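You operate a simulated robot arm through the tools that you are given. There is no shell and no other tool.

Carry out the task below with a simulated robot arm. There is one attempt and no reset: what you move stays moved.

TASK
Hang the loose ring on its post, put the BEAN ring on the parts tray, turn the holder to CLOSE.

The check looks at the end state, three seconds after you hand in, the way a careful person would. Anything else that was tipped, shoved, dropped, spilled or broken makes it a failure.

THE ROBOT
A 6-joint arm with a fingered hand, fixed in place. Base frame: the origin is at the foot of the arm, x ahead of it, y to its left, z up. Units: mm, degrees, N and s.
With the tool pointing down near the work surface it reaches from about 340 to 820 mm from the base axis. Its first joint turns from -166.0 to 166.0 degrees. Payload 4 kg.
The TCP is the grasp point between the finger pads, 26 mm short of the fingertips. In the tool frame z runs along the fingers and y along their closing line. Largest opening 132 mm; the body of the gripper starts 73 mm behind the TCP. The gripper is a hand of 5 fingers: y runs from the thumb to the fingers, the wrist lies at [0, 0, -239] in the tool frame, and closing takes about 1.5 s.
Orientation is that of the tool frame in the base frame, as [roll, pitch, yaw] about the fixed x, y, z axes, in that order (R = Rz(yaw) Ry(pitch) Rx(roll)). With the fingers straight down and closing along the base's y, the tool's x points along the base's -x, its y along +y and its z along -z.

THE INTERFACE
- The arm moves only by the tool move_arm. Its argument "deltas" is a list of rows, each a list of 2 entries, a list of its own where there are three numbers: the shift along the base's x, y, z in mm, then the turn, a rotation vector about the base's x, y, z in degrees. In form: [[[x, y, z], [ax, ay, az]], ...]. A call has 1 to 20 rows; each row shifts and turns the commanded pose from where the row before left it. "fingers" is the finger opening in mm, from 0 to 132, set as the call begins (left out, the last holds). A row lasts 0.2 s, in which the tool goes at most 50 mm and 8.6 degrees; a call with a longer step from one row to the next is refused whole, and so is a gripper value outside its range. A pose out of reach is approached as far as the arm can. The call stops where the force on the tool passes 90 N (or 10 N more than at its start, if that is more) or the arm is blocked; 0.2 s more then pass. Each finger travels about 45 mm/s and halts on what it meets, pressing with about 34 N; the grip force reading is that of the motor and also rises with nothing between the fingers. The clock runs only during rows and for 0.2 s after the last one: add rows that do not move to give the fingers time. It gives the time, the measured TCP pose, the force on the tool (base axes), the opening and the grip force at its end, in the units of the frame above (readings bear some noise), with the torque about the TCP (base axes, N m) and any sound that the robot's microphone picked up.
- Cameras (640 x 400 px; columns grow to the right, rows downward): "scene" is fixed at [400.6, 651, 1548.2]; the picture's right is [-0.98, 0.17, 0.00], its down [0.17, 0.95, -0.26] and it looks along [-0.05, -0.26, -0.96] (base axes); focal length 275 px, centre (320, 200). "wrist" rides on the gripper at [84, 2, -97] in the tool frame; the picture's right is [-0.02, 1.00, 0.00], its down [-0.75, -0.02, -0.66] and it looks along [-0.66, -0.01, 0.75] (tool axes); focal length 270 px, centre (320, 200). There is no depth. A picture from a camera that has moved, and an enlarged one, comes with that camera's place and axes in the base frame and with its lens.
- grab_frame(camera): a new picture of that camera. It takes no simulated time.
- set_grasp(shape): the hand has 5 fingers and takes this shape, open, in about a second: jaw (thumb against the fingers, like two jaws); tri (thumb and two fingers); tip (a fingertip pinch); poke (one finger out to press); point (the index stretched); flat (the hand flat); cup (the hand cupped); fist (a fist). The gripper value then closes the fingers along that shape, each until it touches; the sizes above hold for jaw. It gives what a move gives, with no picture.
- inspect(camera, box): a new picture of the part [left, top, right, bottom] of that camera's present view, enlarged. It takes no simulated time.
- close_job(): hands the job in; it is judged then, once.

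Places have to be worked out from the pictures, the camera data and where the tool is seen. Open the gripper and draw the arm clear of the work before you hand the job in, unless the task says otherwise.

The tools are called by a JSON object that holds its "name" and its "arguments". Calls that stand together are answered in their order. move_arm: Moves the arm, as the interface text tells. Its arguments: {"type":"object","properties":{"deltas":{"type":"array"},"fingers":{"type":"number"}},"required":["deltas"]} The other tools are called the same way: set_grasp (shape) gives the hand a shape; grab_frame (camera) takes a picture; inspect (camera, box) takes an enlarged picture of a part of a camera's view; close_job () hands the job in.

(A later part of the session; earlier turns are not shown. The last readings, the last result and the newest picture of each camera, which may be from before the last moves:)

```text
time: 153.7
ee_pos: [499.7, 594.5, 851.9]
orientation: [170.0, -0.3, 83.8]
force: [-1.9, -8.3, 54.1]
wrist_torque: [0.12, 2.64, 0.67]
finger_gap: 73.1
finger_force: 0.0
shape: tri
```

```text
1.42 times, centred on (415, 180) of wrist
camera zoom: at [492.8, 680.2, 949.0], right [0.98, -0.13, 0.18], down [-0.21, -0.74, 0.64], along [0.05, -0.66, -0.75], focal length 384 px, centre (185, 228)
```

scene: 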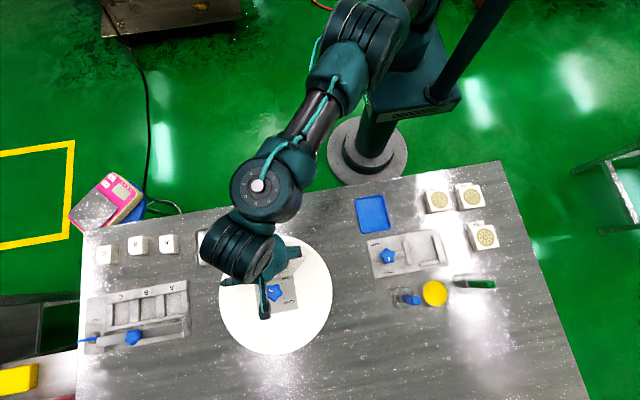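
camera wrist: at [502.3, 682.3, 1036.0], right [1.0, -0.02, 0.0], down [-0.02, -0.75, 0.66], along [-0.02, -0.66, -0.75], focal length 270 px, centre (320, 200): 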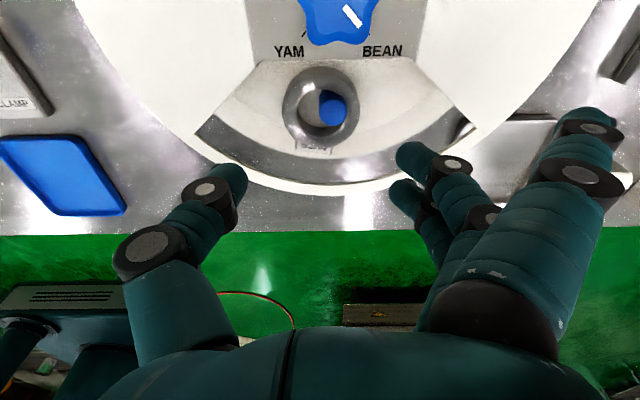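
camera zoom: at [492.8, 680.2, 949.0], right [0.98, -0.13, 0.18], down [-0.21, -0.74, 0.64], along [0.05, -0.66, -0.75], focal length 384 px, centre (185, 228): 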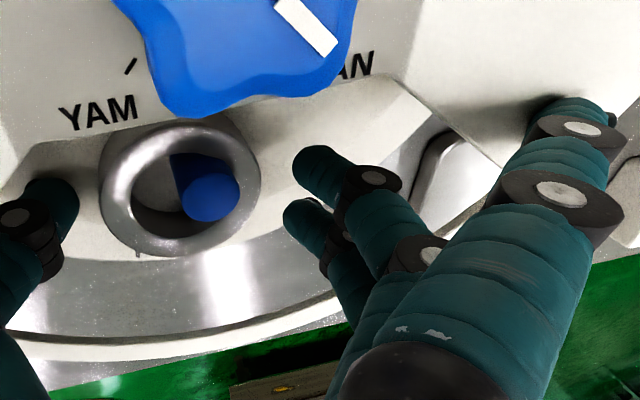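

The thumb tip touches the turntable floor (54 N, at x≈−49 mm), so the floor is higher than I thought (~819) and I'm deep enough. I rise 2.5 mm to unload it.

{"name": "move_arm", "arguments": {"deltas": [[[0, 0, 2], [0, 0, 0]], [[0, 0, 1.5], [0, 0, 0]], [[0, 0, 0], [0, 0, 0]]]}}

```text
time: 154.5
ee_pos: [499.2, 594.5, 852.4]
orientation: [170.1, 0.0, 83.8]
force: [0.1, -6.1, 33.0]
wrist_torque: [0.17, 1.41, 0.39]
finger_gap: 72.7
finger_force: 0.1
shape: tri
```

{"name": "move_arm", "arguments": {"deltas": [[[0, 0, 2], [0, 0, 0]], [[0, 0, 0.5], [0, 0, 0]], [[0, 0, 0], [0, 0, 0]]]}}

```text
time: 155.3
ee_pos: [497.6, 593.6, 853.8]
orientation: [170.1, 0.1, 83.8]
force: [-0.1, 1.1, 9.0]
wrist_torque: [0.12, 0.35, 0.03]
finger_gap: 73.7
finger_force: 0.0
shape: tri
```

Nearly unloaded (9 N). I close on the ring and watch the gap.

{"name": "move_arm", "arguments": {"deltas": [[[0, 0, 0.5], [0, 0, 0]], [[0, 0, 0], [0, 0, 0]], [[0, 0, 0], [0, 0, 0]], [[0, 0, 0], [0, 0, 0]], [[0, 0, 0], [0, 0, 0]], [[0, 0, 0], [0, 0, 0]]], "fingers": 40}}

{"name": "inspect", "arguments": {"camera": "wrist", "box": [190, 60, 640, 300]}}

```text
time: 156.7
ee_pos: [498.3, 595.1, 855.9]
orientation: [170.0, -0.2, 83.8]
force: [0.8, -0.7, 16.8]
wrist_torque: [-0.06, -0.73, -0.03]
finger_gap: 43.1
finger_force: 33.4
shape: tri
```

```text
1.42 times, centred on (415, 180) of wrist
camera zoom: at [492.1, 680.4, 952.1], right [0.98, -0.13, 0.17], down [-0.21, -0.74, 0.64], along [0.05, -0.67, -0.74], focal length 384 px, centre (185, 228)
```

zoom: 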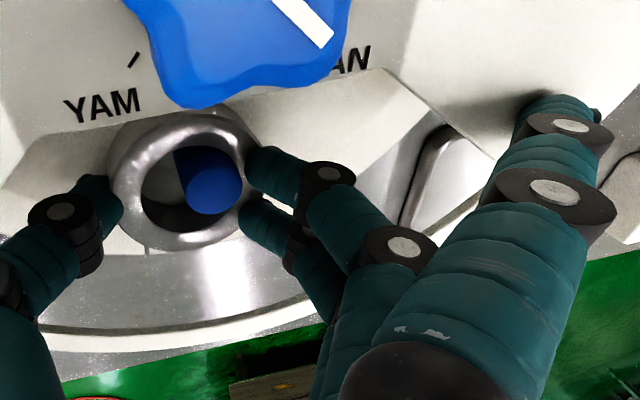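

Contact on both sides (gap 43, 33 N). I lift 4 mm slowly and see whether the ring comes along.

{"name": "move_arm", "arguments": {"deltas": [[[0, 0, 1], [0, 0, 0]], [[0, 0, 1], [0, 0, 0]], [[0, 0, 2], [0, 0, 0]], [[0, 0, 0], [0, 0, 0]]]}}

{"name": "inspect", "arguments": {"camera": "wrist", "box": [190, 60, 640, 300]}}

```text
time: 157.7
ee_pos: [498.6, 593.9, 857.8]
orientation: [170.1, 0.0, 83.8]
force: [0.7, -1.0, -0.8]
wrist_torque: [0.0, -0.07, -0.02]
finger_gap: 41.8
finger_force: 33.8
shape: tri
```

```text
1.42 times, centred on (415, 180) of wrist
camera zoom: at [492.1, 680.4, 953.9], right [0.98, -0.13, 0.17], down [-0.21, -0.73, 0.65], along [0.04, -0.67, -0.74], focal length 384 px, centre (185, 228)
```

zoom: 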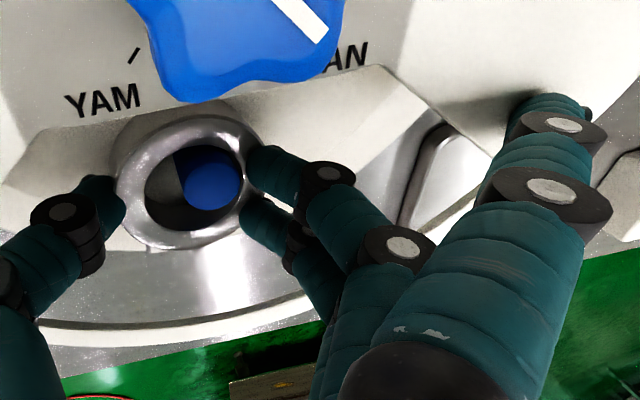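

The ring seems to follow. I lift another 5 mm while easing 4 mm toward the hub so the tag stays clear of the rim.

{"name": "move_arm", "arguments": {"deltas": [[[0, 1, 1], [0, 0, 0]], [[0, 1, 1], [0, 0, 0]], [[0, 1, 1.5], [0, 0, 0]], [[0, 1, 1.5], [0, 0, 0]], [[0, 0, 0], [0, 0, 0]]]}}

{"name": "inspect", "arguments": {"camera": "wrist", "box": [190, 60, 640, 300]}}

```text
time: 158.9
ee_pos: [497.2, 598.8, 863.4]
orientation: [170.1, 0.0, 83.9]
force: [0.3, -0.8, -1.0]
wrist_torque: [0.03, -0.01, -0.07]
finger_gap: 41.9
finger_force: 34.2
shape: tri
```

```text
1.42 times, centred on (415, 180) of wrist
camera zoom: at [492.9, 684.9, 959.6], right [0.98, -0.13, 0.17], down [-0.21, -0.73, 0.65], along [0.04, -0.67, -0.74], focal length 384 px, centre (185, 228)
```

zoom: 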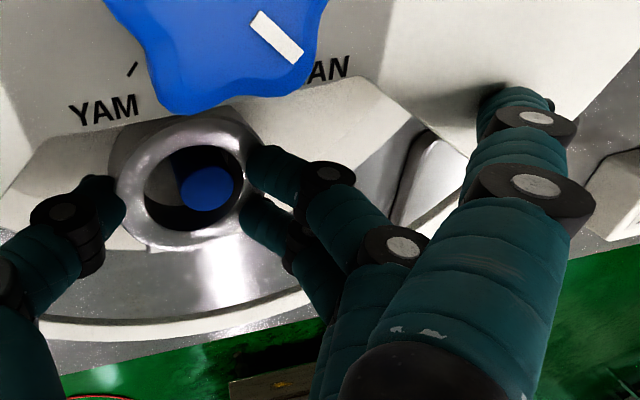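

The ring is rising with the hand. I shift 3 mm more toward the hub to centre the tag in the opening, then lift in small steps while checking force.

{"name": "move_arm", "arguments": {"deltas": [[[0, 1.5, 1], [0, 0, 0]], [[0, 1.5, 2], [0, 0, 0]], [[0, 0, 3], [0, 0, 0]], [[0, 0, 3], [0, 0, 0]], [[0, 0, 0], [0, 0, 0]]]}}

{"name": "inspect", "arguments": {"camera": "wrist", "box": [190, 60, 640, 300]}}

{"name": "inspect", "arguments": {"camera": "scene", "box": [200, 220, 340, 330]}}

```text
time: 160.1
ee_pos: [499.3, 601.8, 871.7]
orientation: [170.1, 0.0, 83.8]
force: [1.2, 0.1, -0.7]
wrist_torque: [0.0, -0.07, 0.01]
finger_gap: 41.7
finger_force: 33.7
shape: tri
```

```text
1.42 times, centred on (415, 180) of wrist
camera zoom: at [493.3, 687.9, 968.1], right [0.98, -0.13, 0.17], down [-0.21, -0.73, 0.65], along [0.05, -0.67, -0.74], focal length 384 px, centre (185, 228)
```

zoom: 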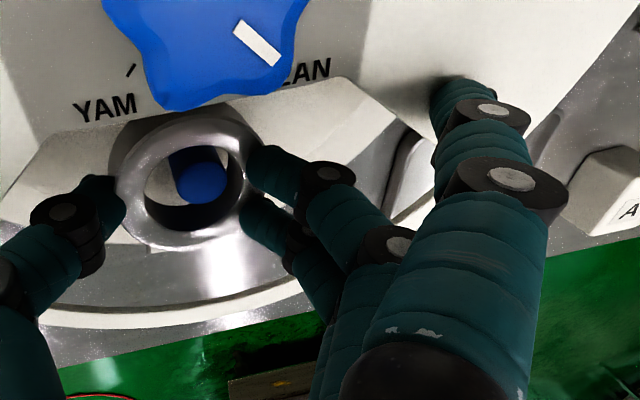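

```text
3.64 times, centred on (270, 275) of scene
camera zoom: at [400.6, 651.0, 1548.2], right [-0.98, 0.17, 0.0], down [0.17, 0.95, -0.26], along [-0.05, -0.26, -0.96], focal length 1002 px, centre (502, -73)
```

zoom: 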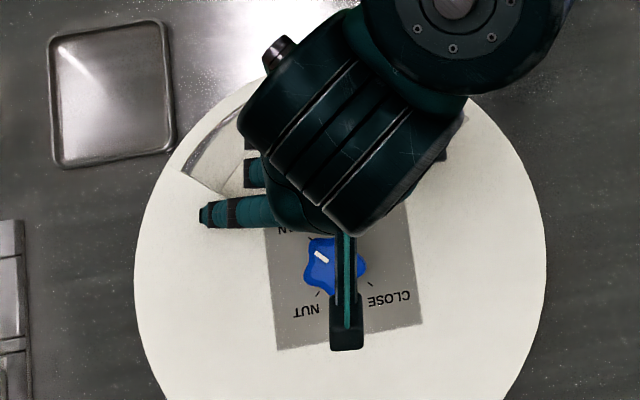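

Rising freely. I continue lifting, pausing to check when the tag passes the rim level.

{"name": "move_arm", "arguments": {"deltas": [[[0, 0, 4], [0, 0, 0]], [[0, 0, 4], [0, 0, 0]], [[0, 0, 4], [0, 0, 0]], [[0, 0, 4], [0, 0, 0]], [[0, 0, 0], [0, 0, 0]]]}}

{"name": "move_arm", "arguments": {"deltas": [[[0, 0, 3], [0, 0, 0]], [[0, 0, 3], [0, 0, 0]], [[0, 0, 0], [0, 0, 0]]]}}

{"name": "inspect", "arguments": {"camera": "wrist", "box": [190, 60, 640, 300]}}

```text
time: 161.3
ee_pos: [498.2, 602.5, 888.5]
orientation: [170.1, 0.0, 83.8]
force: [1.0, -0.2, -1.0]
wrist_torque: [-0.01, 0.03, 0.01]
finger_gap: 41.8
finger_force: 33.9
shape: tri
```

```text
time: 162.1
ee_pos: [498.2, 602.5, 894.4]
orientation: [170.2, 0.0, 84.0]
force: [-0.8, 0.4, -1.2]
wrist_torque: [0.0, 0.03, 0.02]
finger_gap: 42.0
finger_force: 34.1
shape: tri
```

```text
1.42 times, centred on (415, 180) of wrist
camera zoom: at [492.7, 688.2, 989.9], right [0.98, -0.13, 0.17], down [-0.21, -0.73, 0.65], along [0.05, -0.67, -0.74], focal length 384 px, centre (185, 228)
```

zoom: 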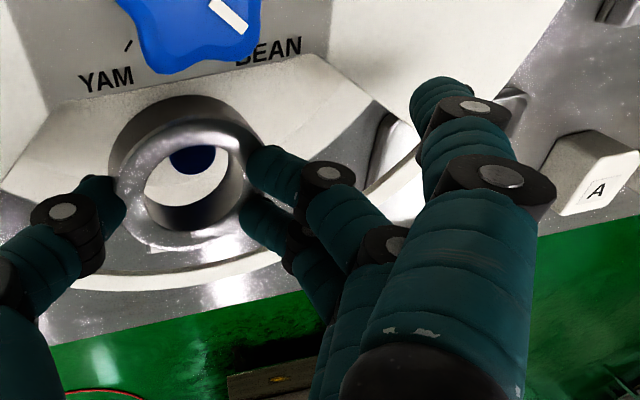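

Still free and force stays at the ring's weight. I lift on to z≈930.

{"name": "move_arm", "arguments": {"deltas": [[[0, 0, 3], [0, 0, 0]], [[0, 0, 3], [0, 0, 0]], [[0, 0, 3], [0, 0, 0]], [[0, 0, 3], [0, 0, 0]], [[0, 0, 4], [0, 0, 0]], [[0, 0, 5], [0, 0, 0]], [[0, 0, 5], [0, 0, 0]], [[0, 0, 5], [0, 0, 0]], [[0, 0, 5], [0, 0, 0]], [[0, 0, 0], [0, 0, 0]]]}}

{"name": "grab_frame", "arguments": {"camera": "wrist"}}

{"name": "grab_frame", "arguments": {"camera": "scene"}}

```text
time: 164.3
ee_pos: [499.2, 601.7, 929.6]
orientation: [170.1, 0.1, 83.8]
force: [-1.0, 0.4, -0.7]
wrist_torque: [0.0, 0.01, 0.01]
finger_gap: 42.1
finger_force: 34.0
shape: tri
```

```text
taken
camera wrist: at [492.1, 688.3, 1026.0], right [0.98, -0.13, 0.17], down [-0.21, -0.73, 0.65], along [0.05, -0.67, -0.74], focal length 270 px, centre (320, 200)
```

wrist: 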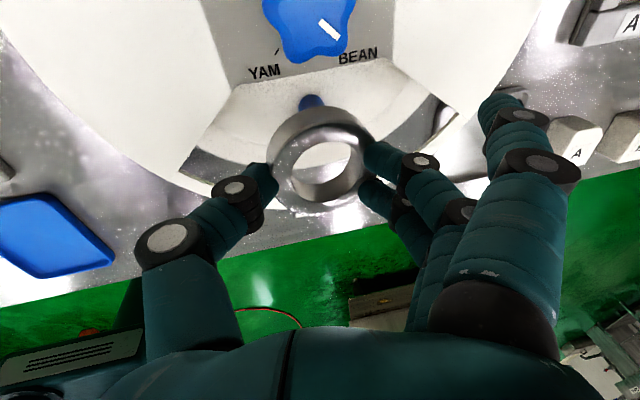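

```text
taken
```

scene: 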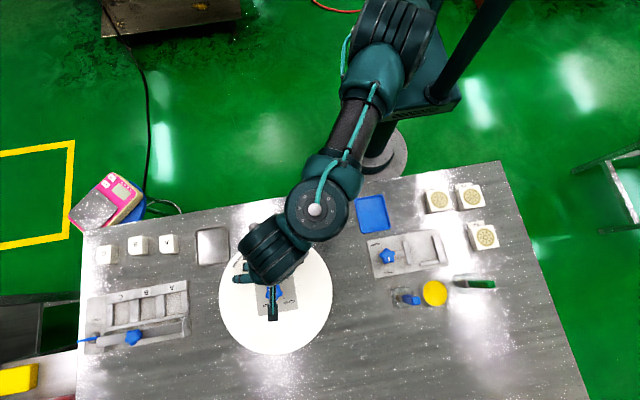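

The BEAN ring is out of the holder and held securely. Next the parts tray (the steel one beside the holder). I back inward a little and rotate the hand +36° about vertical so the tilt points outward for the far reach.

{"name": "move_arm", "arguments": {"deltas": [[[-5, -8, 2], [0, 0, 0]], [[-8, -12, 2], [0, 0, 0]], [[-8, -12, 2], [0, 0, 0]], [[-4, -8, 2], [0, 0, 0]], [[0, 0, 0], [0, 0, 7.2]], [[0, 0, 0], [0, 0, 7.2]], [[0, 0, 0], [0, 0, 7.2]], [[0, 0, 0], [0, 0, 7.2]], [[0, 0, 0], [0, 0, 7.2]], [[0, 0, 0], [0, 0, 0]]]}}

{"name": "grab_frame", "arguments": {"camera": "wrist"}}

{"name": "grab_frame", "arguments": {"camera": "scene"}}

```text
time: 166.5
ee_pos: [472.8, 560.7, 937.3]
orientation: [170.0, 0.0, 119.9]
force: [-1.0, -0.5, -0.7]
wrist_torque: [-0.03, 0.0, -0.02]
finger_gap: 41.7
finger_force: 34.0
shape: tri
```

```text
taken
camera wrist: at [417.8, 628.6, 1033.7], right [0.86, 0.47, 0.17], down [0.26, -0.72, 0.65], along [0.43, -0.51, -0.74], focal length 270 px, centre (320, 200)
```

wrist: 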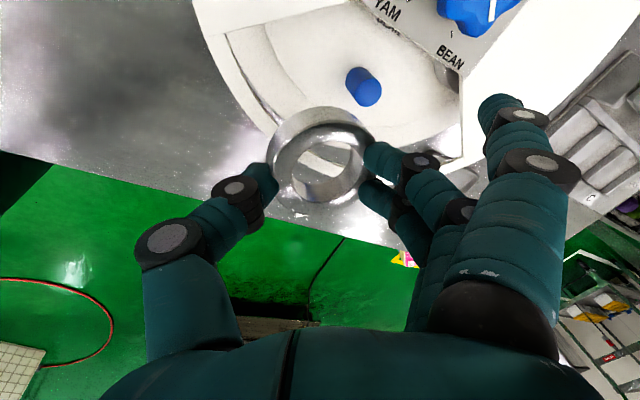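

```text
taken
```

scene: 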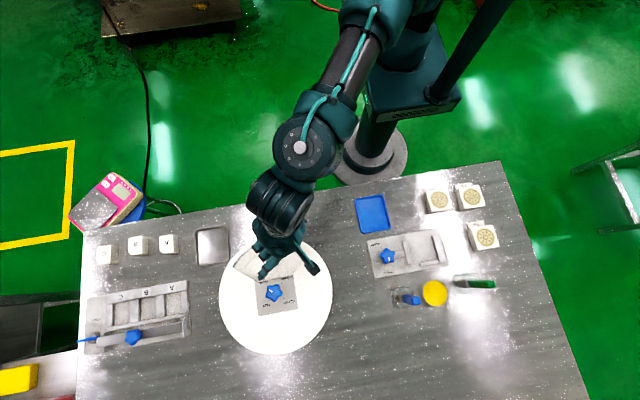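

Good. I carry the ring toward the steel tray: first to about (620, 515) at the same height, then add 4° more outward tilt.

{"name": "move_arm", "arguments": {"deltas": [[[12, -5, 0], [0, 0, 0]], [[15, -5, 0], [0, 0, 0]], [[15, -5, 0], [0, 0, 0]], [[15, -5, 0], [0, 0, 0]], [[15, -5, 0], [0, 0, 0]], [[15, -5, 0], [0, 0, 0]], [[15, -5, 0], [0, 0, 0]], [[15, -5, 0], [0, 0, 0]], [[15, -3, 0], [0, 0, 0]], [[15, -3, 0], [0, 0, 0]], [[0, 0, 0], [2.35, -3.24, 0]], [[0, 0, 0], [0, 0, 0]]]}}

{"name": "grab_frame", "arguments": {"camera": "wrist"}}

{"name": "grab_frame", "arguments": {"camera": "scene"}}

```text
time: 169.1
ee_pos: [619.8, 516.2, 936.5]
orientation: [166.2, -0.5, 119.9]
force: [-0.9, -0.2, -1.5]
wrist_torque: [-0.04, 0.01, 0.0]
finger_gap: 41.8
finger_force: 33.9
shape: tri
```

```text
taken
camera wrist: at [559.2, 578.2, 1032.5], right [0.85, 0.46, 0.24], down [0.23, -0.74, 0.63], along [0.47, -0.48, -0.74], focal length 270 px, centre (320, 200)
```

wrist: 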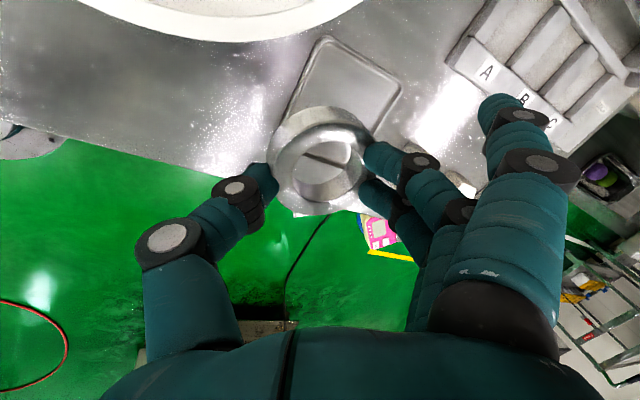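

```text
taken
```

scene: 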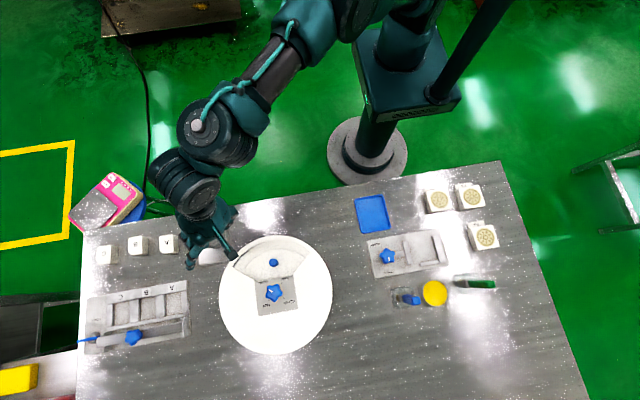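

Tray edges from this view: x≈629–708, y up to ≈571, matching my estimate. I move over the tray so that ring plus tag fit inside, at TCP ≈ (658.6, 526), and lower to z≈900 first.

{"name": "move_arm", "arguments": {"deltas": [[[10, 2.4, 0], [0, 0, 0]], [[10, 2.4, 0], [0, 0, 0]], [[10, 2.4, 0], [0, 0, 0]], [[8.8, 2.5, 0], [0, 0, 0]], [[0, 0, -9], [0, 0, 0]], [[0, 0, -9], [0, 0, 0]], [[0, 0, -9], [0, 0, 0]], [[0, 0, -9], [0, 0, 0]], [[0, 0, 0], [0, 0, 0]]]}}

{"name": "grab_frame", "arguments": {"camera": "wrist"}}

{"name": "inspect", "arguments": {"camera": "wrist", "box": [230, 60, 470, 240]}}

{"name": "inspect", "arguments": {"camera": "scene", "box": [130, 170, 270, 290]}}

```text
time: 171.1
ee_pos: [660.4, 525.3, 903.8]
orientation: [166.1, -0.4, 119.8]
force: [0.1, 0.1, -1.4]
wrist_torque: [0.04, 0.01, 0.0]
finger_gap: 41.8
finger_force: 34.3
shape: tri
```

```text
taken
camera wrist: at [598.8, 588.8, 998.9], right [0.85, 0.46, 0.24], down [0.23, -0.74, 0.63], along [0.47, -0.48, -0.74], focal length 270 px, centre (320, 200)
```

wrist: 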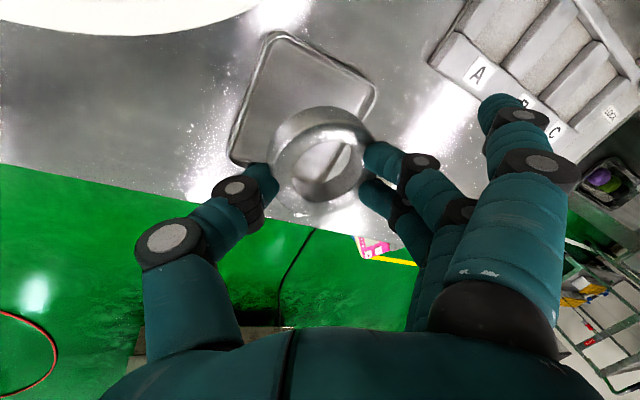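

```text
2.22 times, centred on (350, 150) of wrist
camera zoom: at [598.8, 588.8, 998.9], right [0.85, 0.46, 0.24], down [0.23, -0.74, 0.63], along [0.47, -0.48, -0.74], focal length 601 px, centre (253, 311)
```

zoom: 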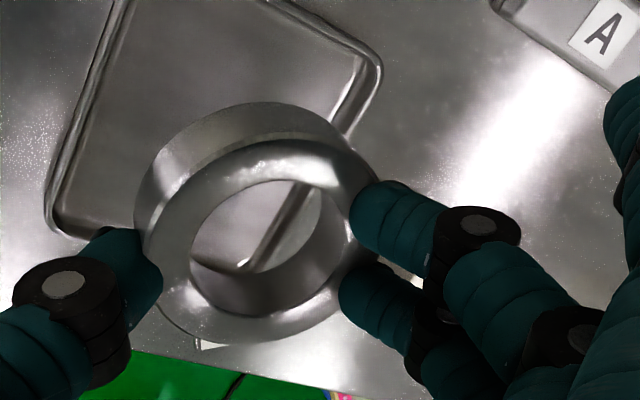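

```text
3.33 times, centred on (200, 230) of scene
camera zoom: at [400.6, 651.0, 1548.2], right [-0.98, 0.17, 0.0], down [0.17, 0.95, -0.26], along [-0.05, -0.26, -0.96], focal length 918 px, centre (720, 100)
```

zoom: 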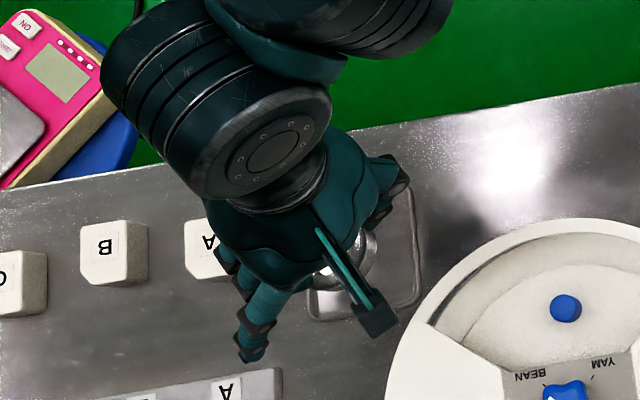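

Position fits the tray (ring centre ≈ (662, 533), tag toward the front-left corner). I shift +3 mm in x and lower step by step.

{"name": "move_arm", "arguments": {"deltas": [[[3, 0, -7], [0, 0, 0]], [[0, 0, -7], [0, 0, 0]], [[0, 0, -7], [0, 0, 0]], [[0, 0, -7], [0, 0, 0]], [[0, 0, -7], [0, 0, 0]], [[0, 0, -7], [0, 0, 0]], [[0, 0, 0], [0, 0, 0]]]}}

{"name": "grab_frame", "arguments": {"camera": "wrist"}}

{"name": "inspect", "arguments": {"camera": "wrist", "box": [200, 60, 440, 240]}}

{"name": "inspect", "arguments": {"camera": "scene", "box": [150, 190, 270, 290]}}

```text
time: 172.7
ee_pos: [660.7, 525.4, 861.3]
orientation: [166.1, -0.4, 119.9]
force: [-0.4, 0.0, -1.9]
wrist_torque: [0.02, 0.02, 0.01]
finger_gap: 41.4
finger_force: 34.4
shape: tri
```

```text
taken
camera wrist: at [600.2, 588.4, 956.4], right [0.85, 0.46, 0.24], down [0.23, -0.74, 0.63], along [0.47, -0.48, -0.74], focal length 270 px, centre (320, 200)
```

wrist: 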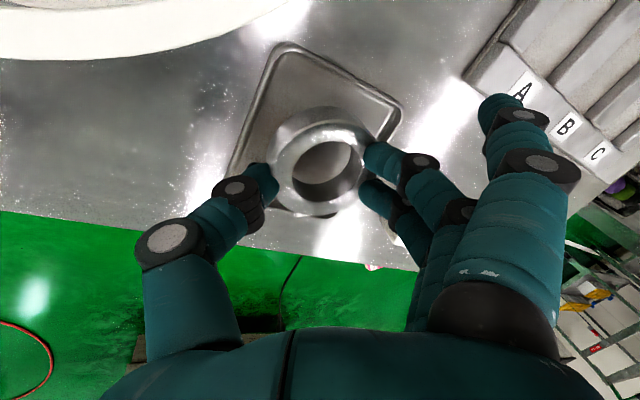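

```text
2.22 times, centred on (320, 150) of wrist
camera zoom: at [600.2, 588.4, 956.4], right [0.85, 0.46, 0.24], down [0.23, -0.74, 0.63], along [0.47, -0.48, -0.74], focal length 601 px, centre (320, 311)
```

zoom: 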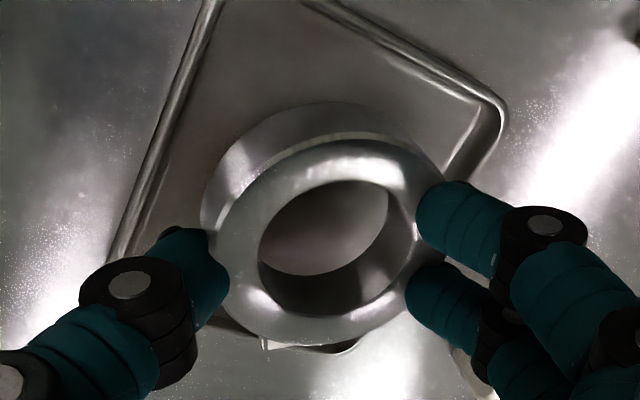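

```text
4.00 times, centred on (210, 240) of scene
camera zoom: at [400.6, 651.0, 1548.2], right [-0.98, 0.17, 0.0], down [0.17, 0.95, -0.26], along [-0.05, -0.26, -0.96], focal length 1102 px, centre (760, 40)
```

zoom: 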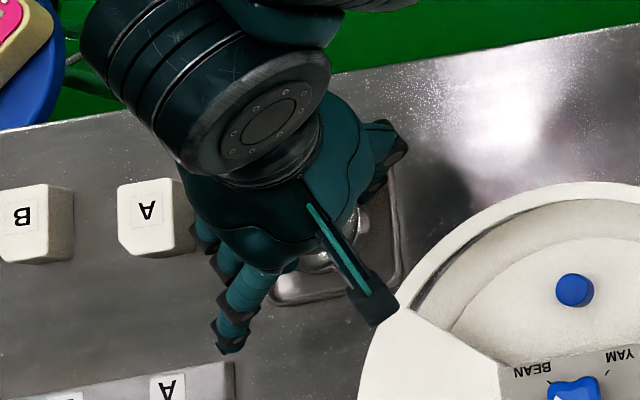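

I nudge (+3, −2) to centre the ring in the tray and lower in 2–3 mm steps, watching for contact.

{"name": "move_arm", "arguments": {"deltas": [[[1.5, -1, 0], [0, 0, 0]], [[1.5, -1, 0], [0, 0, 0]], [[0, 0, -3], [0, 0, 0]], [[0, 0, -3], [0, 0, 0]], [[0, 0, 0], [0, 0, 0]]]}}

{"name": "move_arm", "arguments": {"deltas": [[[0, 0, -2], [0, 0, 0]], [[0, 0, -2], [0, 0, 0]], [[0, 0, 0], [0, 0, 0]]]}}

{"name": "inspect", "arguments": {"camera": "wrist", "box": [200, 60, 440, 240]}}

```text
time: 173.9
ee_pos: [664.6, 524.3, 854.5]
orientation: [166.1, -0.3, 119.9]
force: [0.3, -0.2, -1.4]
wrist_torque: [-0.01, -0.02, -0.04]
finger_gap: 41.8
finger_force: 33.8
shape: tri
```

```text
time: 174.7
ee_pos: [665.1, 522.6, 850.1]
orientation: [166.1, -0.4, 119.8]
force: [0.5, -0.5, -0.8]
wrist_torque: [0.0, -0.01, 0.0]
finger_gap: 41.8
finger_force: 34.3
shape: tri
```

```text
2.22 times, centred on (320, 150) of wrist
camera zoom: at [604.6, 586.1, 945.6], right [0.85, 0.46, 0.24], down [0.23, -0.74, 0.63], along [0.47, -0.48, -0.74], focal length 601 px, centre (320, 311)
```

zoom: 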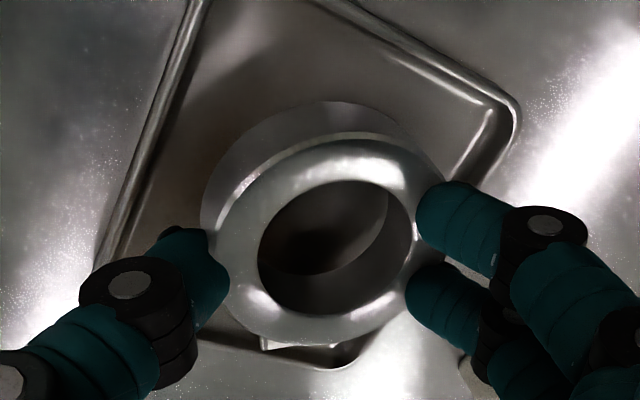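

Ring and tag are inside the tray outline, ~10 mm above its floor. I shift +2 in y for margin and lower 4 mm more.

{"name": "move_arm", "arguments": {"deltas": [[[0, 2, 0], [0, 0, 0]], [[0, 0, -2], [0, 0, 0]], [[0, 0, -2], [0, 0, 0]], [[0, 0, 0], [0, 0, 0]]]}}

{"name": "move_arm", "arguments": {"deltas": [[[0, 0, -2], [0, 0, 0]], [[0, 0, 0], [0, 0, 0]]]}}

```text
time: 175.7
ee_pos: [665.3, 525.0, 846.6]
orientation: [166.1, -0.4, 119.8]
force: [0.0, 0.5, -1.3]
wrist_torque: [0.0, 0.0, -0.01]
finger_gap: 41.6
finger_force: 33.9
shape: tri
```

```text
time: 176.3
ee_pos: [663.7, 524.9, 844.2]
orientation: [166.1, -0.4, 119.9]
force: [0.3, -0.5, -2.3]
wrist_torque: [0.03, 0.01, -0.05]
finger_gap: 41.8
finger_force: 33.8
shape: tri
```

No contact yet. I lower 3 mm more in 1.5 mm steps.

{"name": "move_arm", "arguments": {"deltas": [[[0, 0, -1.5], [0, 0, 0]], [[0, 0, -1.5], [0, 0, 0]], [[0, 0, 0], [0, 0, 0]]]}}

{"name": "inspect", "arguments": {"camera": "wrist", "box": [200, 60, 440, 240]}}

{"name": "inspect", "arguments": {"camera": "scene", "box": [150, 190, 270, 290]}}

```text
time: 177.1
ee_pos: [664.5, 525.9, 841.8]
orientation: [166.2, -0.4, 119.8]
force: [0.4, -1.0, -1.5]
wrist_torque: [0.04, 0.04, -0.05]
finger_gap: 41.8
finger_force: 33.7
shape: tri
```

```text
2.22 times, centred on (320, 150) of wrist
camera zoom: at [603.8, 588.2, 936.4], right [0.85, 0.46, 0.24], down [0.23, -0.74, 0.63], along [0.47, -0.48, -0.74], focal length 601 px, centre (320, 311)
```

zoom: 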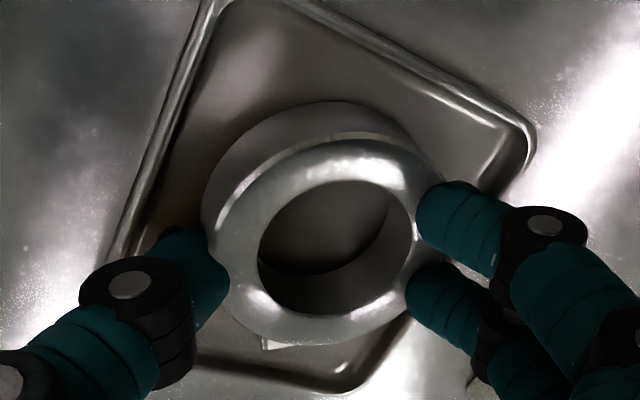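

```text
4.00 times, centred on (210, 240) of scene
camera zoom: at [400.6, 651.0, 1548.2], right [-0.98, 0.17, 0.0], down [0.17, 0.95, -0.26], along [-0.05, -0.26, -0.96], focal length 1102 px, centre (760, 40)
```

zoom: 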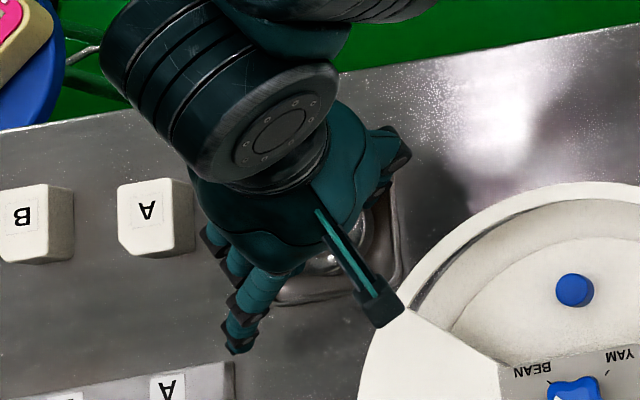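

Ring hovers ~5 mm above the tray floor. The thumb is close to the tray's edge, so I shift 3 mm in +x and open only slightly to let the ring settle.

{"name": "move_arm", "arguments": {"deltas": [[[1.5, 0.5, 0], [0, 0, 0]], [[1.5, 0.5, 0], [0, 0, 0]], [[0, 0, 0], [0, 0, 0]]]}}

{"name": "move_arm", "arguments": {"deltas": [[[0, 0, 0], [0, 0, 0]], [[0, 0, 0], [0, 0, 0]], [[0, 0, 0], [0, 0, 0]]], "fingers": 50}}

{"name": "inspect", "arguments": {"camera": "wrist", "box": [200, 60, 440, 240]}}

```text
time: 177.9
ee_pos: [668.5, 526.4, 839.9]
orientation: [166.1, -0.4, 119.7]
force: [1.0, -0.6, -1.6]
wrist_torque: [0.01, 0.01, 0.0]
finger_gap: 41.8
finger_force: 34.4
shape: tri
```

```text
time: 178.7
ee_pos: [667.4, 525.8, 841.0]
orientation: [166.1, -0.4, 119.8]
force: [-0.7, 0.0, 0.0]
wrist_torque: [-0.03, -0.01, 0.0]
finger_gap: 49.1
finger_force: 0.1
shape: tri
```

```text
2.22 times, centred on (320, 150) of wrist
camera zoom: at [607.1, 589.0, 936.9], right [0.85, 0.46, 0.24], down [0.23, -0.74, 0.63], along [0.47, -0.48, -0.74], focal length 601 px, centre (320, 311)
```

zoom: 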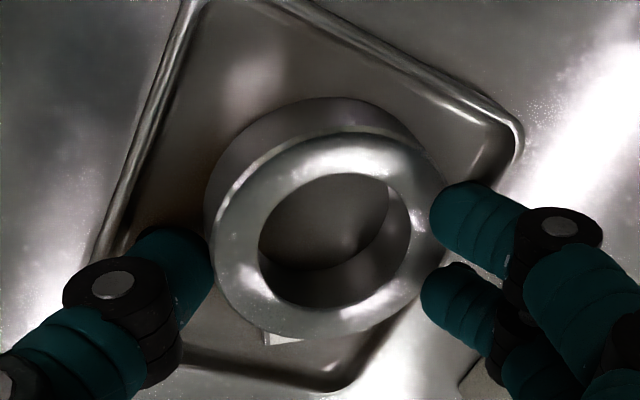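

Ring released (grip force 0, weight gone). I raise slowly and check it stays in the tray.

{"name": "move_arm", "arguments": {"deltas": [[[0, 0, 3], [0, 0, 0]], [[0, 0, 4], [0, 0, 0]], [[0, 0, 0], [0, 0, 0]]]}}

{"name": "move_arm", "arguments": {"deltas": [[[0, 0, 5], [0, 0, 0]], [[0, 0, 8], [0, 0, 0]], [[0, 0, 10], [0, 0, 0]], [[0, 0, 0], [0, 0, 0]]], "fingers": 58}}

{"name": "inspect", "arguments": {"camera": "wrist", "box": [200, 30, 440, 240]}}

```text
time: 179.5
ee_pos: [667.7, 526.7, 849.3]
orientation: [166.1, -0.3, 119.8]
force: [0.2, -0.9, -0.4]
wrist_torque: [0.01, -0.05, -0.02]
finger_gap: 49.1
finger_force: 0.0
shape: tri
```

```text
time: 180.5
ee_pos: [668.4, 525.7, 870.9]
orientation: [166.1, -0.4, 119.8]
force: [-0.3, 0.6, 0.2]
wrist_torque: [-0.01, -0.05, 0.02]
finger_gap: 56.7
finger_force: 0.1
shape: tri
```

```text
1.90 times, centred on (320, 135) of wrist
camera zoom: at [607.7, 588.8, 967.3], right [0.85, 0.46, 0.24], down [0.23, -0.74, 0.63], along [0.47, -0.48, -0.74], focal length 515 px, centre (320, 324)
```

zoom: 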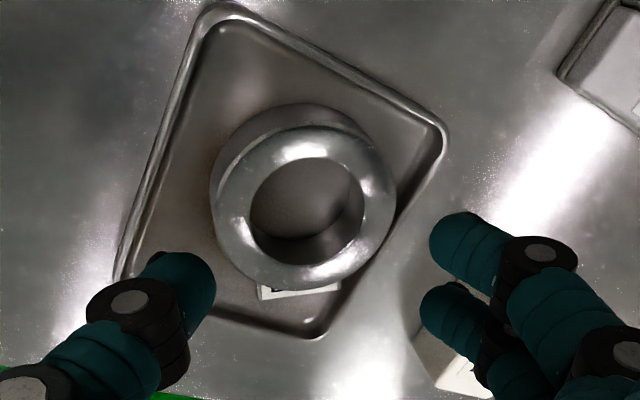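

The BEAN ring lies flat inside the tray, tag included. Now I raise and return inward over (450, 535) to re-orient for turning the knob back to CLOSE (counter-clockwise via NUT).

{"name": "move_arm", "arguments": {"deltas": [[[0, 0, 12], [0, 0, 0]], [[0, 0, 14], [0, 0, 0]], [[0, 0, 14], [0, 0, 0]], [[0, 0, 14], [0, 0, 0]], [[0, 0, 14], [0, 0, 0]], [[-15, -3, 4], [0, 0, 0]], [[-18, 0, 4], [0, 0, 0]], [[-18, 0, 2], [0, 0, 0]], [[-18, 0, 0], [0, 0, 0]], [[-18, 2, 0], [0, 0, 0]], [[-18, 2, 0], [0, 0, 0]], [[-18, 2, 0], [0, 0, 0]], [[-18, 2, 0], [0, 0, 0]], [[-18, 2, 0], [0, 0, 0]], [[-18, 2, 0], [0, 0, 0]], [[-18, 2, 0], [0, 0, 0]], [[-18, 2, 0], [0, 0, 0]], [[0, 0, 0], [0, 0, 0]]], "fingers": 64}}

{"name": "grab_frame", "arguments": {"camera": "scene"}}

{"name": "inspect", "arguments": {"camera": "scene", "box": [180, 200, 340, 320]}}

```text
time: 184.3
ee_pos: [455.3, 541.2, 947.9]
orientation: [166.0, -0.4, 119.7]
force: [-0.6, -0.4, -0.4]
wrist_torque: [-0.03, 0.0, 0.0]
finger_gap: 63.1
finger_force: 0.1
shape: tri
```

```text
taken
```

scene: 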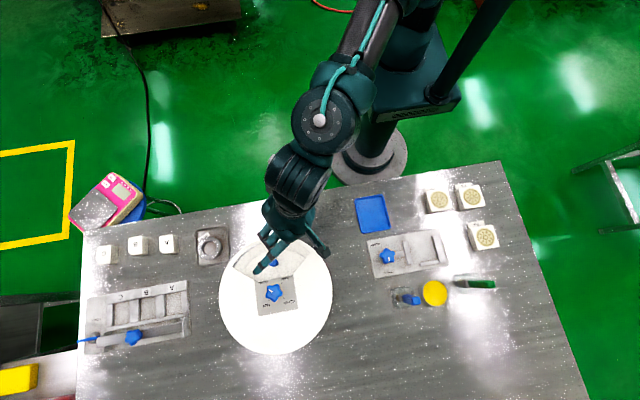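

```text
3.33 times, centred on (260, 260) of scene
camera zoom: at [400.6, 651.0, 1548.2], right [-0.98, 0.17, 0.0], down [0.17, 0.95, -0.26], along [-0.05, -0.26, -0.96], focal length 918 px, centre (520, 0)
```

zoom: 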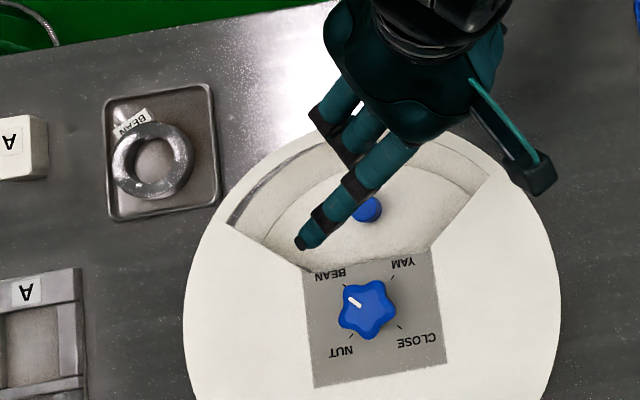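

BEAN ring is neatly in the tray, knob still at BEAN. I take out the tilt, rotate the hand −95° to yaw ≈ 25, then tilt 13° outward for the knob.

{"name": "move_arm", "arguments": {"deltas": [[[-5, -5, 3], [-2.42, 3.99, 0]], [[-5, -5, 3], [-2.42, 3.99, 0]], [[-5, -5, 3], [-2.42, 3.99, 0]], [[0, 0, 0], [0, 0, -8.6]], [[0, 0, 0], [0, 0, -8.6]], [[0, 0, 0], [0, 0, -8.6]], [[0, 0, 0], [0, 0, -8.6]], [[0, 0, 0], [0, 0, -8.6]], [[0, 0, 0], [0, 0, -8.6]], [[0, 0, 0], [0, 0, -8.6]], [[0, 0, 0], [0, 0, -8.6]], [[0, 0, 0], [0, 0, -8.6]], [[0, 0, 0], [0, 0, -8.6]], [[0, 0, 0], [0, 0, -8.6]], [[0, 0, 0], [3.41, -2.67, 0]], [[0, 0, 0], [3.41, -2.67, 0]], [[0, 0, 0], [3.41, -2.67, 0]], [[0, 0, 0], [0, 0, 0]]]}}

{"name": "grab_frame", "arguments": {"camera": "scene"}}

```text
time: 188.1
ee_pos: [441.1, 525.3, 957.1]
orientation: [-174.0, -11.7, 24.6]
force: [0.0, 0.4, -0.3]
wrist_torque: [-0.01, -0.03, 0.0]
finger_gap: 63.2
finger_force: 0.1
shape: tri
```

```text
taken
```

scene: 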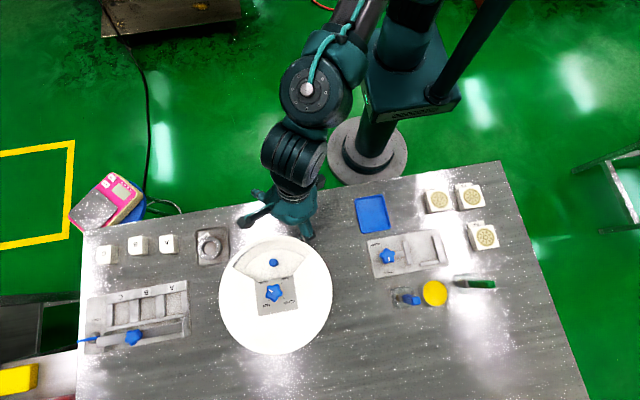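

I move over the knob at z≈957.

{"name": "move_arm", "arguments": {"deltas": [[[5.5, 11.5, 0], [0, 0, 0]], [[5.6, 11.8, 0], [0, 0, 0]], [[5.6, 11.8, 0], [0, 0, 0]], [[5.6, 11.8, 0], [0, 0, 0]], [[5.6, 11.8, 0], [0, 0, 0]], [[5.6, 11.8, 0], [0, 0, 0]], [[5.6, 11.8, 0], [0, 0, 0]], [[5.6, 11.8, 0], [0, 0, 0]], [[5.6, 11.8, 0], [0, 0, 0]], [[5.6, 11.8, 0], [0, 0, 0]], [[5.6, 11.8, 0], [0, 0, 0]], [[5.6, 12, 0], [0, 0, 0]], [[0, 0, 0], [0, 0, 0]]]}}

{"name": "grab_frame", "arguments": {"camera": "wrist"}}

{"name": "inspect", "arguments": {"camera": "wrist", "box": [200, 40, 440, 220]}}

```text
time: 190.9
ee_pos: [508.1, 665.4, 959.2]
orientation: [-174.0, -11.6, 24.5]
force: [-0.3, 0.5, -0.2]
wrist_torque: [0.0, 0.0, 0.01]
finger_gap: 63.1
finger_force: 0.1
shape: tri
```

```text
taken
camera wrist: at [570.1, 682.2, 1071.6], right [0.41, -0.9, -0.11], down [-0.77, -0.41, 0.49], along [-0.49, -0.12, -0.86], focal length 270 px, centre (320, 200)
```

wrist: 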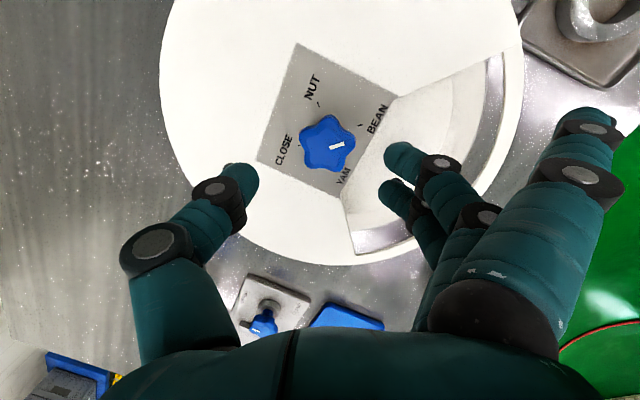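

```text
2.22 times, centred on (320, 130) of wrist
camera zoom: at [570.1, 682.2, 1071.6], right [0.41, -0.9, -0.11], down [-0.77, -0.41, 0.49], along [-0.49, -0.12, -0.86], focal length 601 px, centre (320, 356)
```

zoom: 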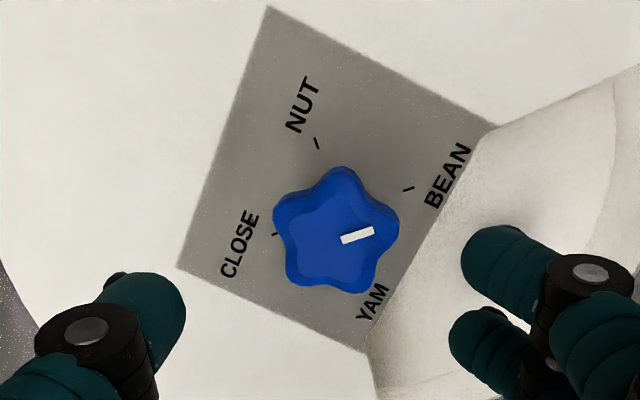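

Aligned. I descend to z≈909.

{"name": "move_arm", "arguments": {"deltas": [[[0, 0, -8], [0, 0, 0]], [[0, 0, -8], [0, 0, 0]], [[0, 0, -8], [0, 0, 0]], [[0, 0, -8], [0, 0, 0]], [[0, 0, -7], [0, 0, 0]], [[0, 0, -6], [0, 0, 0]], [[0, 1.5, -5], [0, 0, 0]], [[0, 0, 0], [0, 0, 0]]]}}

{"name": "inspect", "arguments": {"camera": "wrist", "box": [200, 80, 440, 260]}}

```text
time: 192.7
ee_pos: [507.9, 665.3, 907.8]
orientation: [-173.9, -11.8, 24.5]
force: [-0.3, -1.0, -0.7]
wrist_torque: [0.03, 0.01, -0.01]
finger_gap: 63.3
finger_force: 0.1
shape: tri
```

```text
2.22 times, centred on (320, 170) of wrist
camera zoom: at [569.5, 683.0, 1019.7], right [0.41, -0.9, -0.11], down [-0.77, -0.41, 0.49], along [-0.49, -0.12, -0.86], focal length 601 px, centre (320, 267)
```

zoom: 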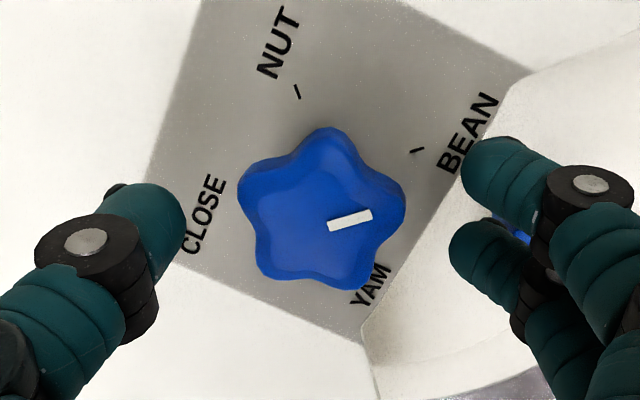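

Centred. I grip the knob.

{"name": "move_arm", "arguments": {"deltas": [[[0, 0, 0], [0, 0, 0]], [[0, 0, 0], [0, 0, 0]], [[0, 0, 0], [0, 0, 0]], [[0, 0, 0], [0, 0, 0]], [[0, 0, 0], [0, 0, 0]], [[0, 0, 0], [0, 0, 0]]], "fingers": 20}}

{"name": "inspect", "arguments": {"camera": "wrist", "box": [200, 80, 440, 260]}}

```text
time: 194.1
ee_pos: [507.8, 666.3, 906.6]
orientation: [-174.0, -11.6, 24.6]
force: [-1.2, 0.6, -2.6]
wrist_torque: [-0.12, -0.03, 0.05]
finger_gap: 27.9
finger_force: 34.4
shape: tri
```

```text
2.22 times, centred on (320, 170) of wrist
camera zoom: at [569.5, 683.0, 1019.4], right [0.41, -0.9, -0.11], down [-0.77, -0.41, 0.49], along [-0.49, -0.12, -0.86], focal length 601 px, centre (320, 267)
```

zoom: 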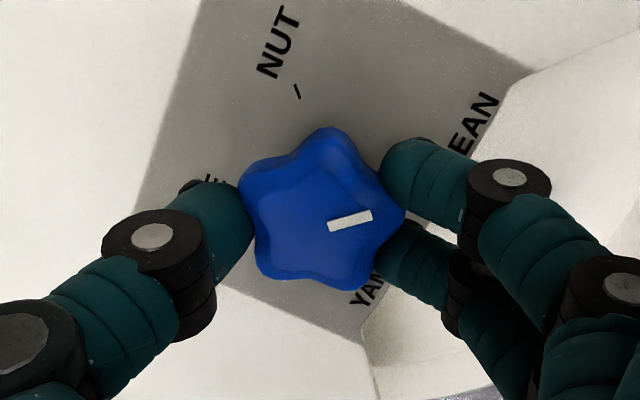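

Firm grip. I turn counter-clockwise, first 36°.

{"name": "move_arm", "arguments": {"deltas": [[[0, 0, 0], [-0.553, -0.713, 3.897]], [[0, 0, 0], [-0.553, -0.713, 3.897]], [[0, 0, 0], [-0.553, -0.713, 3.897]], [[0, 0, 0], [-0.553, -0.713, 3.897]], [[0, 0, 0], [-0.553, -0.713, 3.897]], [[0, 0, 0], [-0.553, -0.713, 3.897]], [[0, 0, 0], [-0.553, -0.713, 3.897]], [[0, 0, 0], [-0.553, -0.713, 3.897]], [[0, 0, 0], [-0.553, -0.713, 3.897]], [[0, 0, 0], [0, 0, 0]]]}}

{"name": "grab_frame", "arguments": {"camera": "wrist"}}

```text
time: 196.3
ee_pos: [507.1, 666.7, 908.9]
orientation: [178.1, -12.8, 61.5]
force: [-10.5, 3.0, -7.6]
wrist_torque: [0.29, 0.69, 0.06]
finger_gap: 27.2
finger_force: 34.3
shape: tri
```

```text
taken
camera wrist: at [534.3, 721.8, 1022.3], right [0.87, -0.5, 0.03], down [-0.45, -0.76, 0.47], along [-0.21, -0.42, -0.88], focal length 270 px, centre (320, 200)
```

wrist: 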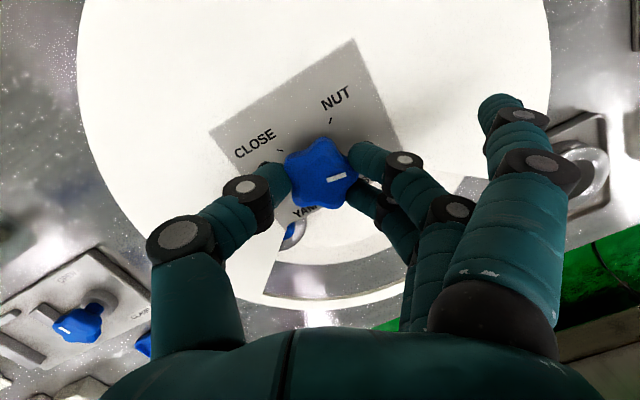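

Turning freely. Another 44°.

{"name": "move_arm", "arguments": {"deltas": [[[-0.3, 0.1, 0], [-0.553, -0.713, 3.897]], [[-0.2, 0, 0], [-0.553, -0.713, 3.897]], [[0, 0, 0], [-0.553, -0.713, 3.897]], [[0, 0, 0], [-0.553, -0.713, 3.897]], [[0, 0, 0], [-0.553, -0.713, 3.897]], [[0, 0, 0], [-0.553, -0.713, 3.897]], [[0, 0, 0], [-0.553, -0.713, 3.897]], [[0, 0, 0], [-0.553, -0.713, 3.897]], [[0, 0, 0], [-0.553, -0.713, 3.897]], [[0, 0, 0], [-0.553, -0.713, 3.897]], [[0, 0, 0], [-0.553, -0.713, 3.897]], [[0, 0, 0], [0, 0, 0]]]}}

{"name": "grab_frame", "arguments": {"camera": "wrist"}}

```text
time: 198.9
ee_pos: [506.0, 666.6, 908.1]
orientation: [169.6, -7.8, 106.0]
force: [-13.4, -13.1, 2.2]
wrist_torque: [-0.32, 1.1, 0.01]
finger_gap: 28.5
finger_force: 34.2
shape: tri
```

```text
taken
camera wrist: at [471.5, 731.2, 1015.0], right [0.96, 0.23, 0.18], down [0.1, -0.84, 0.54], along [0.27, -0.49, -0.83], focal length 270 px, centre (320, 200)
```

wrist: 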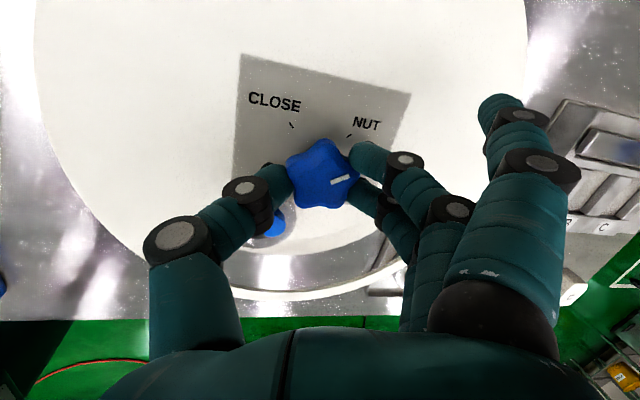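

79° done. I ease the side load and continue 48°.

{"name": "move_arm", "arguments": {"deltas": [[[-0.8, -0.8, 0], [-0.553, -0.713, 3.897]], [[-0.3, -0.3, 0], [-0.553, -0.713, 3.897]], [[0, 0, 0], [-0.553, -0.713, 3.897]], [[0, 0, 0], [-0.553, -0.713, 3.897]], [[0, 0, 0], [-0.553, -0.713, 3.897]], [[0, 0, 0], [-0.553, -0.713, 3.897]], [[0, 0, 0], [-0.553, -0.713, 3.897]], [[0, 0, 0], [-0.553, -0.713, 3.897]], [[0, 0, 0], [-0.553, -0.713, 3.897]], [[0, 0, 0], [-0.553, -0.713, 3.897]], [[0, 0, 0], [-0.553, -0.713, 3.897]], [[0, 0, 0], [-0.553, -0.713, 3.897]], [[0, 0, 0], [0, 0, 0]]]}}

{"name": "grab_frame", "arguments": {"camera": "wrist"}}

```text
time: 201.7
ee_pos: [505.0, 665.3, 906.9]
orientation: [167.3, 2.4, 152.9]
force: [5.1, -21.3, 4.2]
wrist_torque: [-0.81, 0.52, -0.14]
finger_gap: 28.7
finger_force: 33.7
shape: tri
```

```text
taken
camera wrist: at [418.6, 689.0, 999.8], right [0.45, 0.86, 0.22], down [0.57, -0.47, 0.67], along [0.68, -0.18, -0.71], focal length 270 px, centre (320, 200)
```

wrist: 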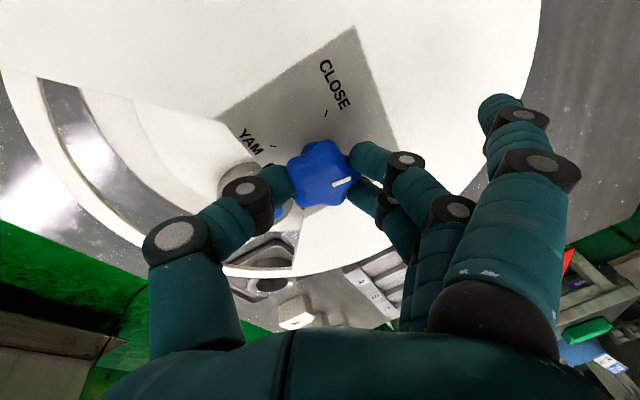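

128° done. I ease in y and continue 40°.

{"name": "move_arm", "arguments": {"deltas": [[[0, -1.2, 0], [-0.553, -0.713, 3.897]], [[0, -0.6, 0], [-0.553, -0.713, 3.897]], [[0, -0.2, 0], [-0.553, -0.713, 3.897]], [[0, 0, 0], [-0.553, -0.713, 3.897]], [[0, 0, 0], [-0.553, -0.713, 3.897]], [[0, 0, 0], [-0.553, -0.713, 3.897]], [[0, 0, 0], [-0.553, -0.713, 3.897]], [[0, 0, 0], [-0.553, -0.713, 3.897]], [[0, 0, 0], [-0.553, -0.713, 3.897]], [[0, 0, 0], [-0.553, -0.713, 3.897]], [[0, 0, 0], [0, 0, 0]]]}}

{"name": "grab_frame", "arguments": {"camera": "wrist"}}

{"name": "inspect", "arguments": {"camera": "wrist", "box": [200, 60, 440, 240]}}

```text
time: 204.1
ee_pos: [506.7, 664.4, 908.2]
orientation: [171.8, 10.1, -167.5]
force: [39.5, 6.1, -0.6]
wrist_torque: [-0.15, -0.41, -0.24]
finger_gap: 27.0
finger_force: 34.2
shape: tri
```

```text
taken
camera wrist: at [411.2, 631.2, 989.2], right [-0.22, 0.96, 0.15], down [0.64, 0.03, 0.77], along [0.74, 0.26, -0.62], focal length 270 px, centre (320, 200)
```

wrist: 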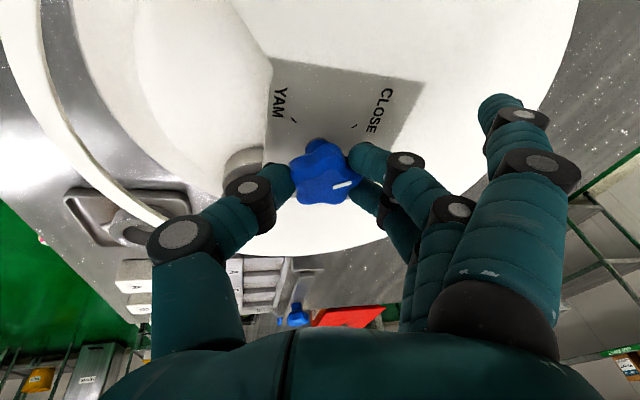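

```text
2.22 times, centred on (320, 150) of wrist
camera zoom: at [411.2, 631.2, 989.2], right [-0.22, 0.96, 0.15], down [0.64, 0.03, 0.77], along [0.74, 0.26, -0.62], focal length 601 px, centre (320, 311)
```

zoom: 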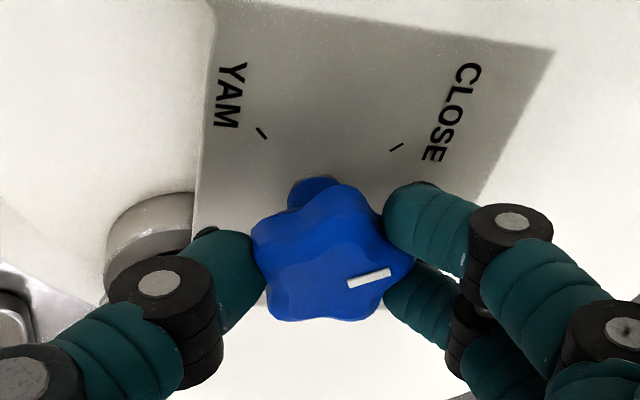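

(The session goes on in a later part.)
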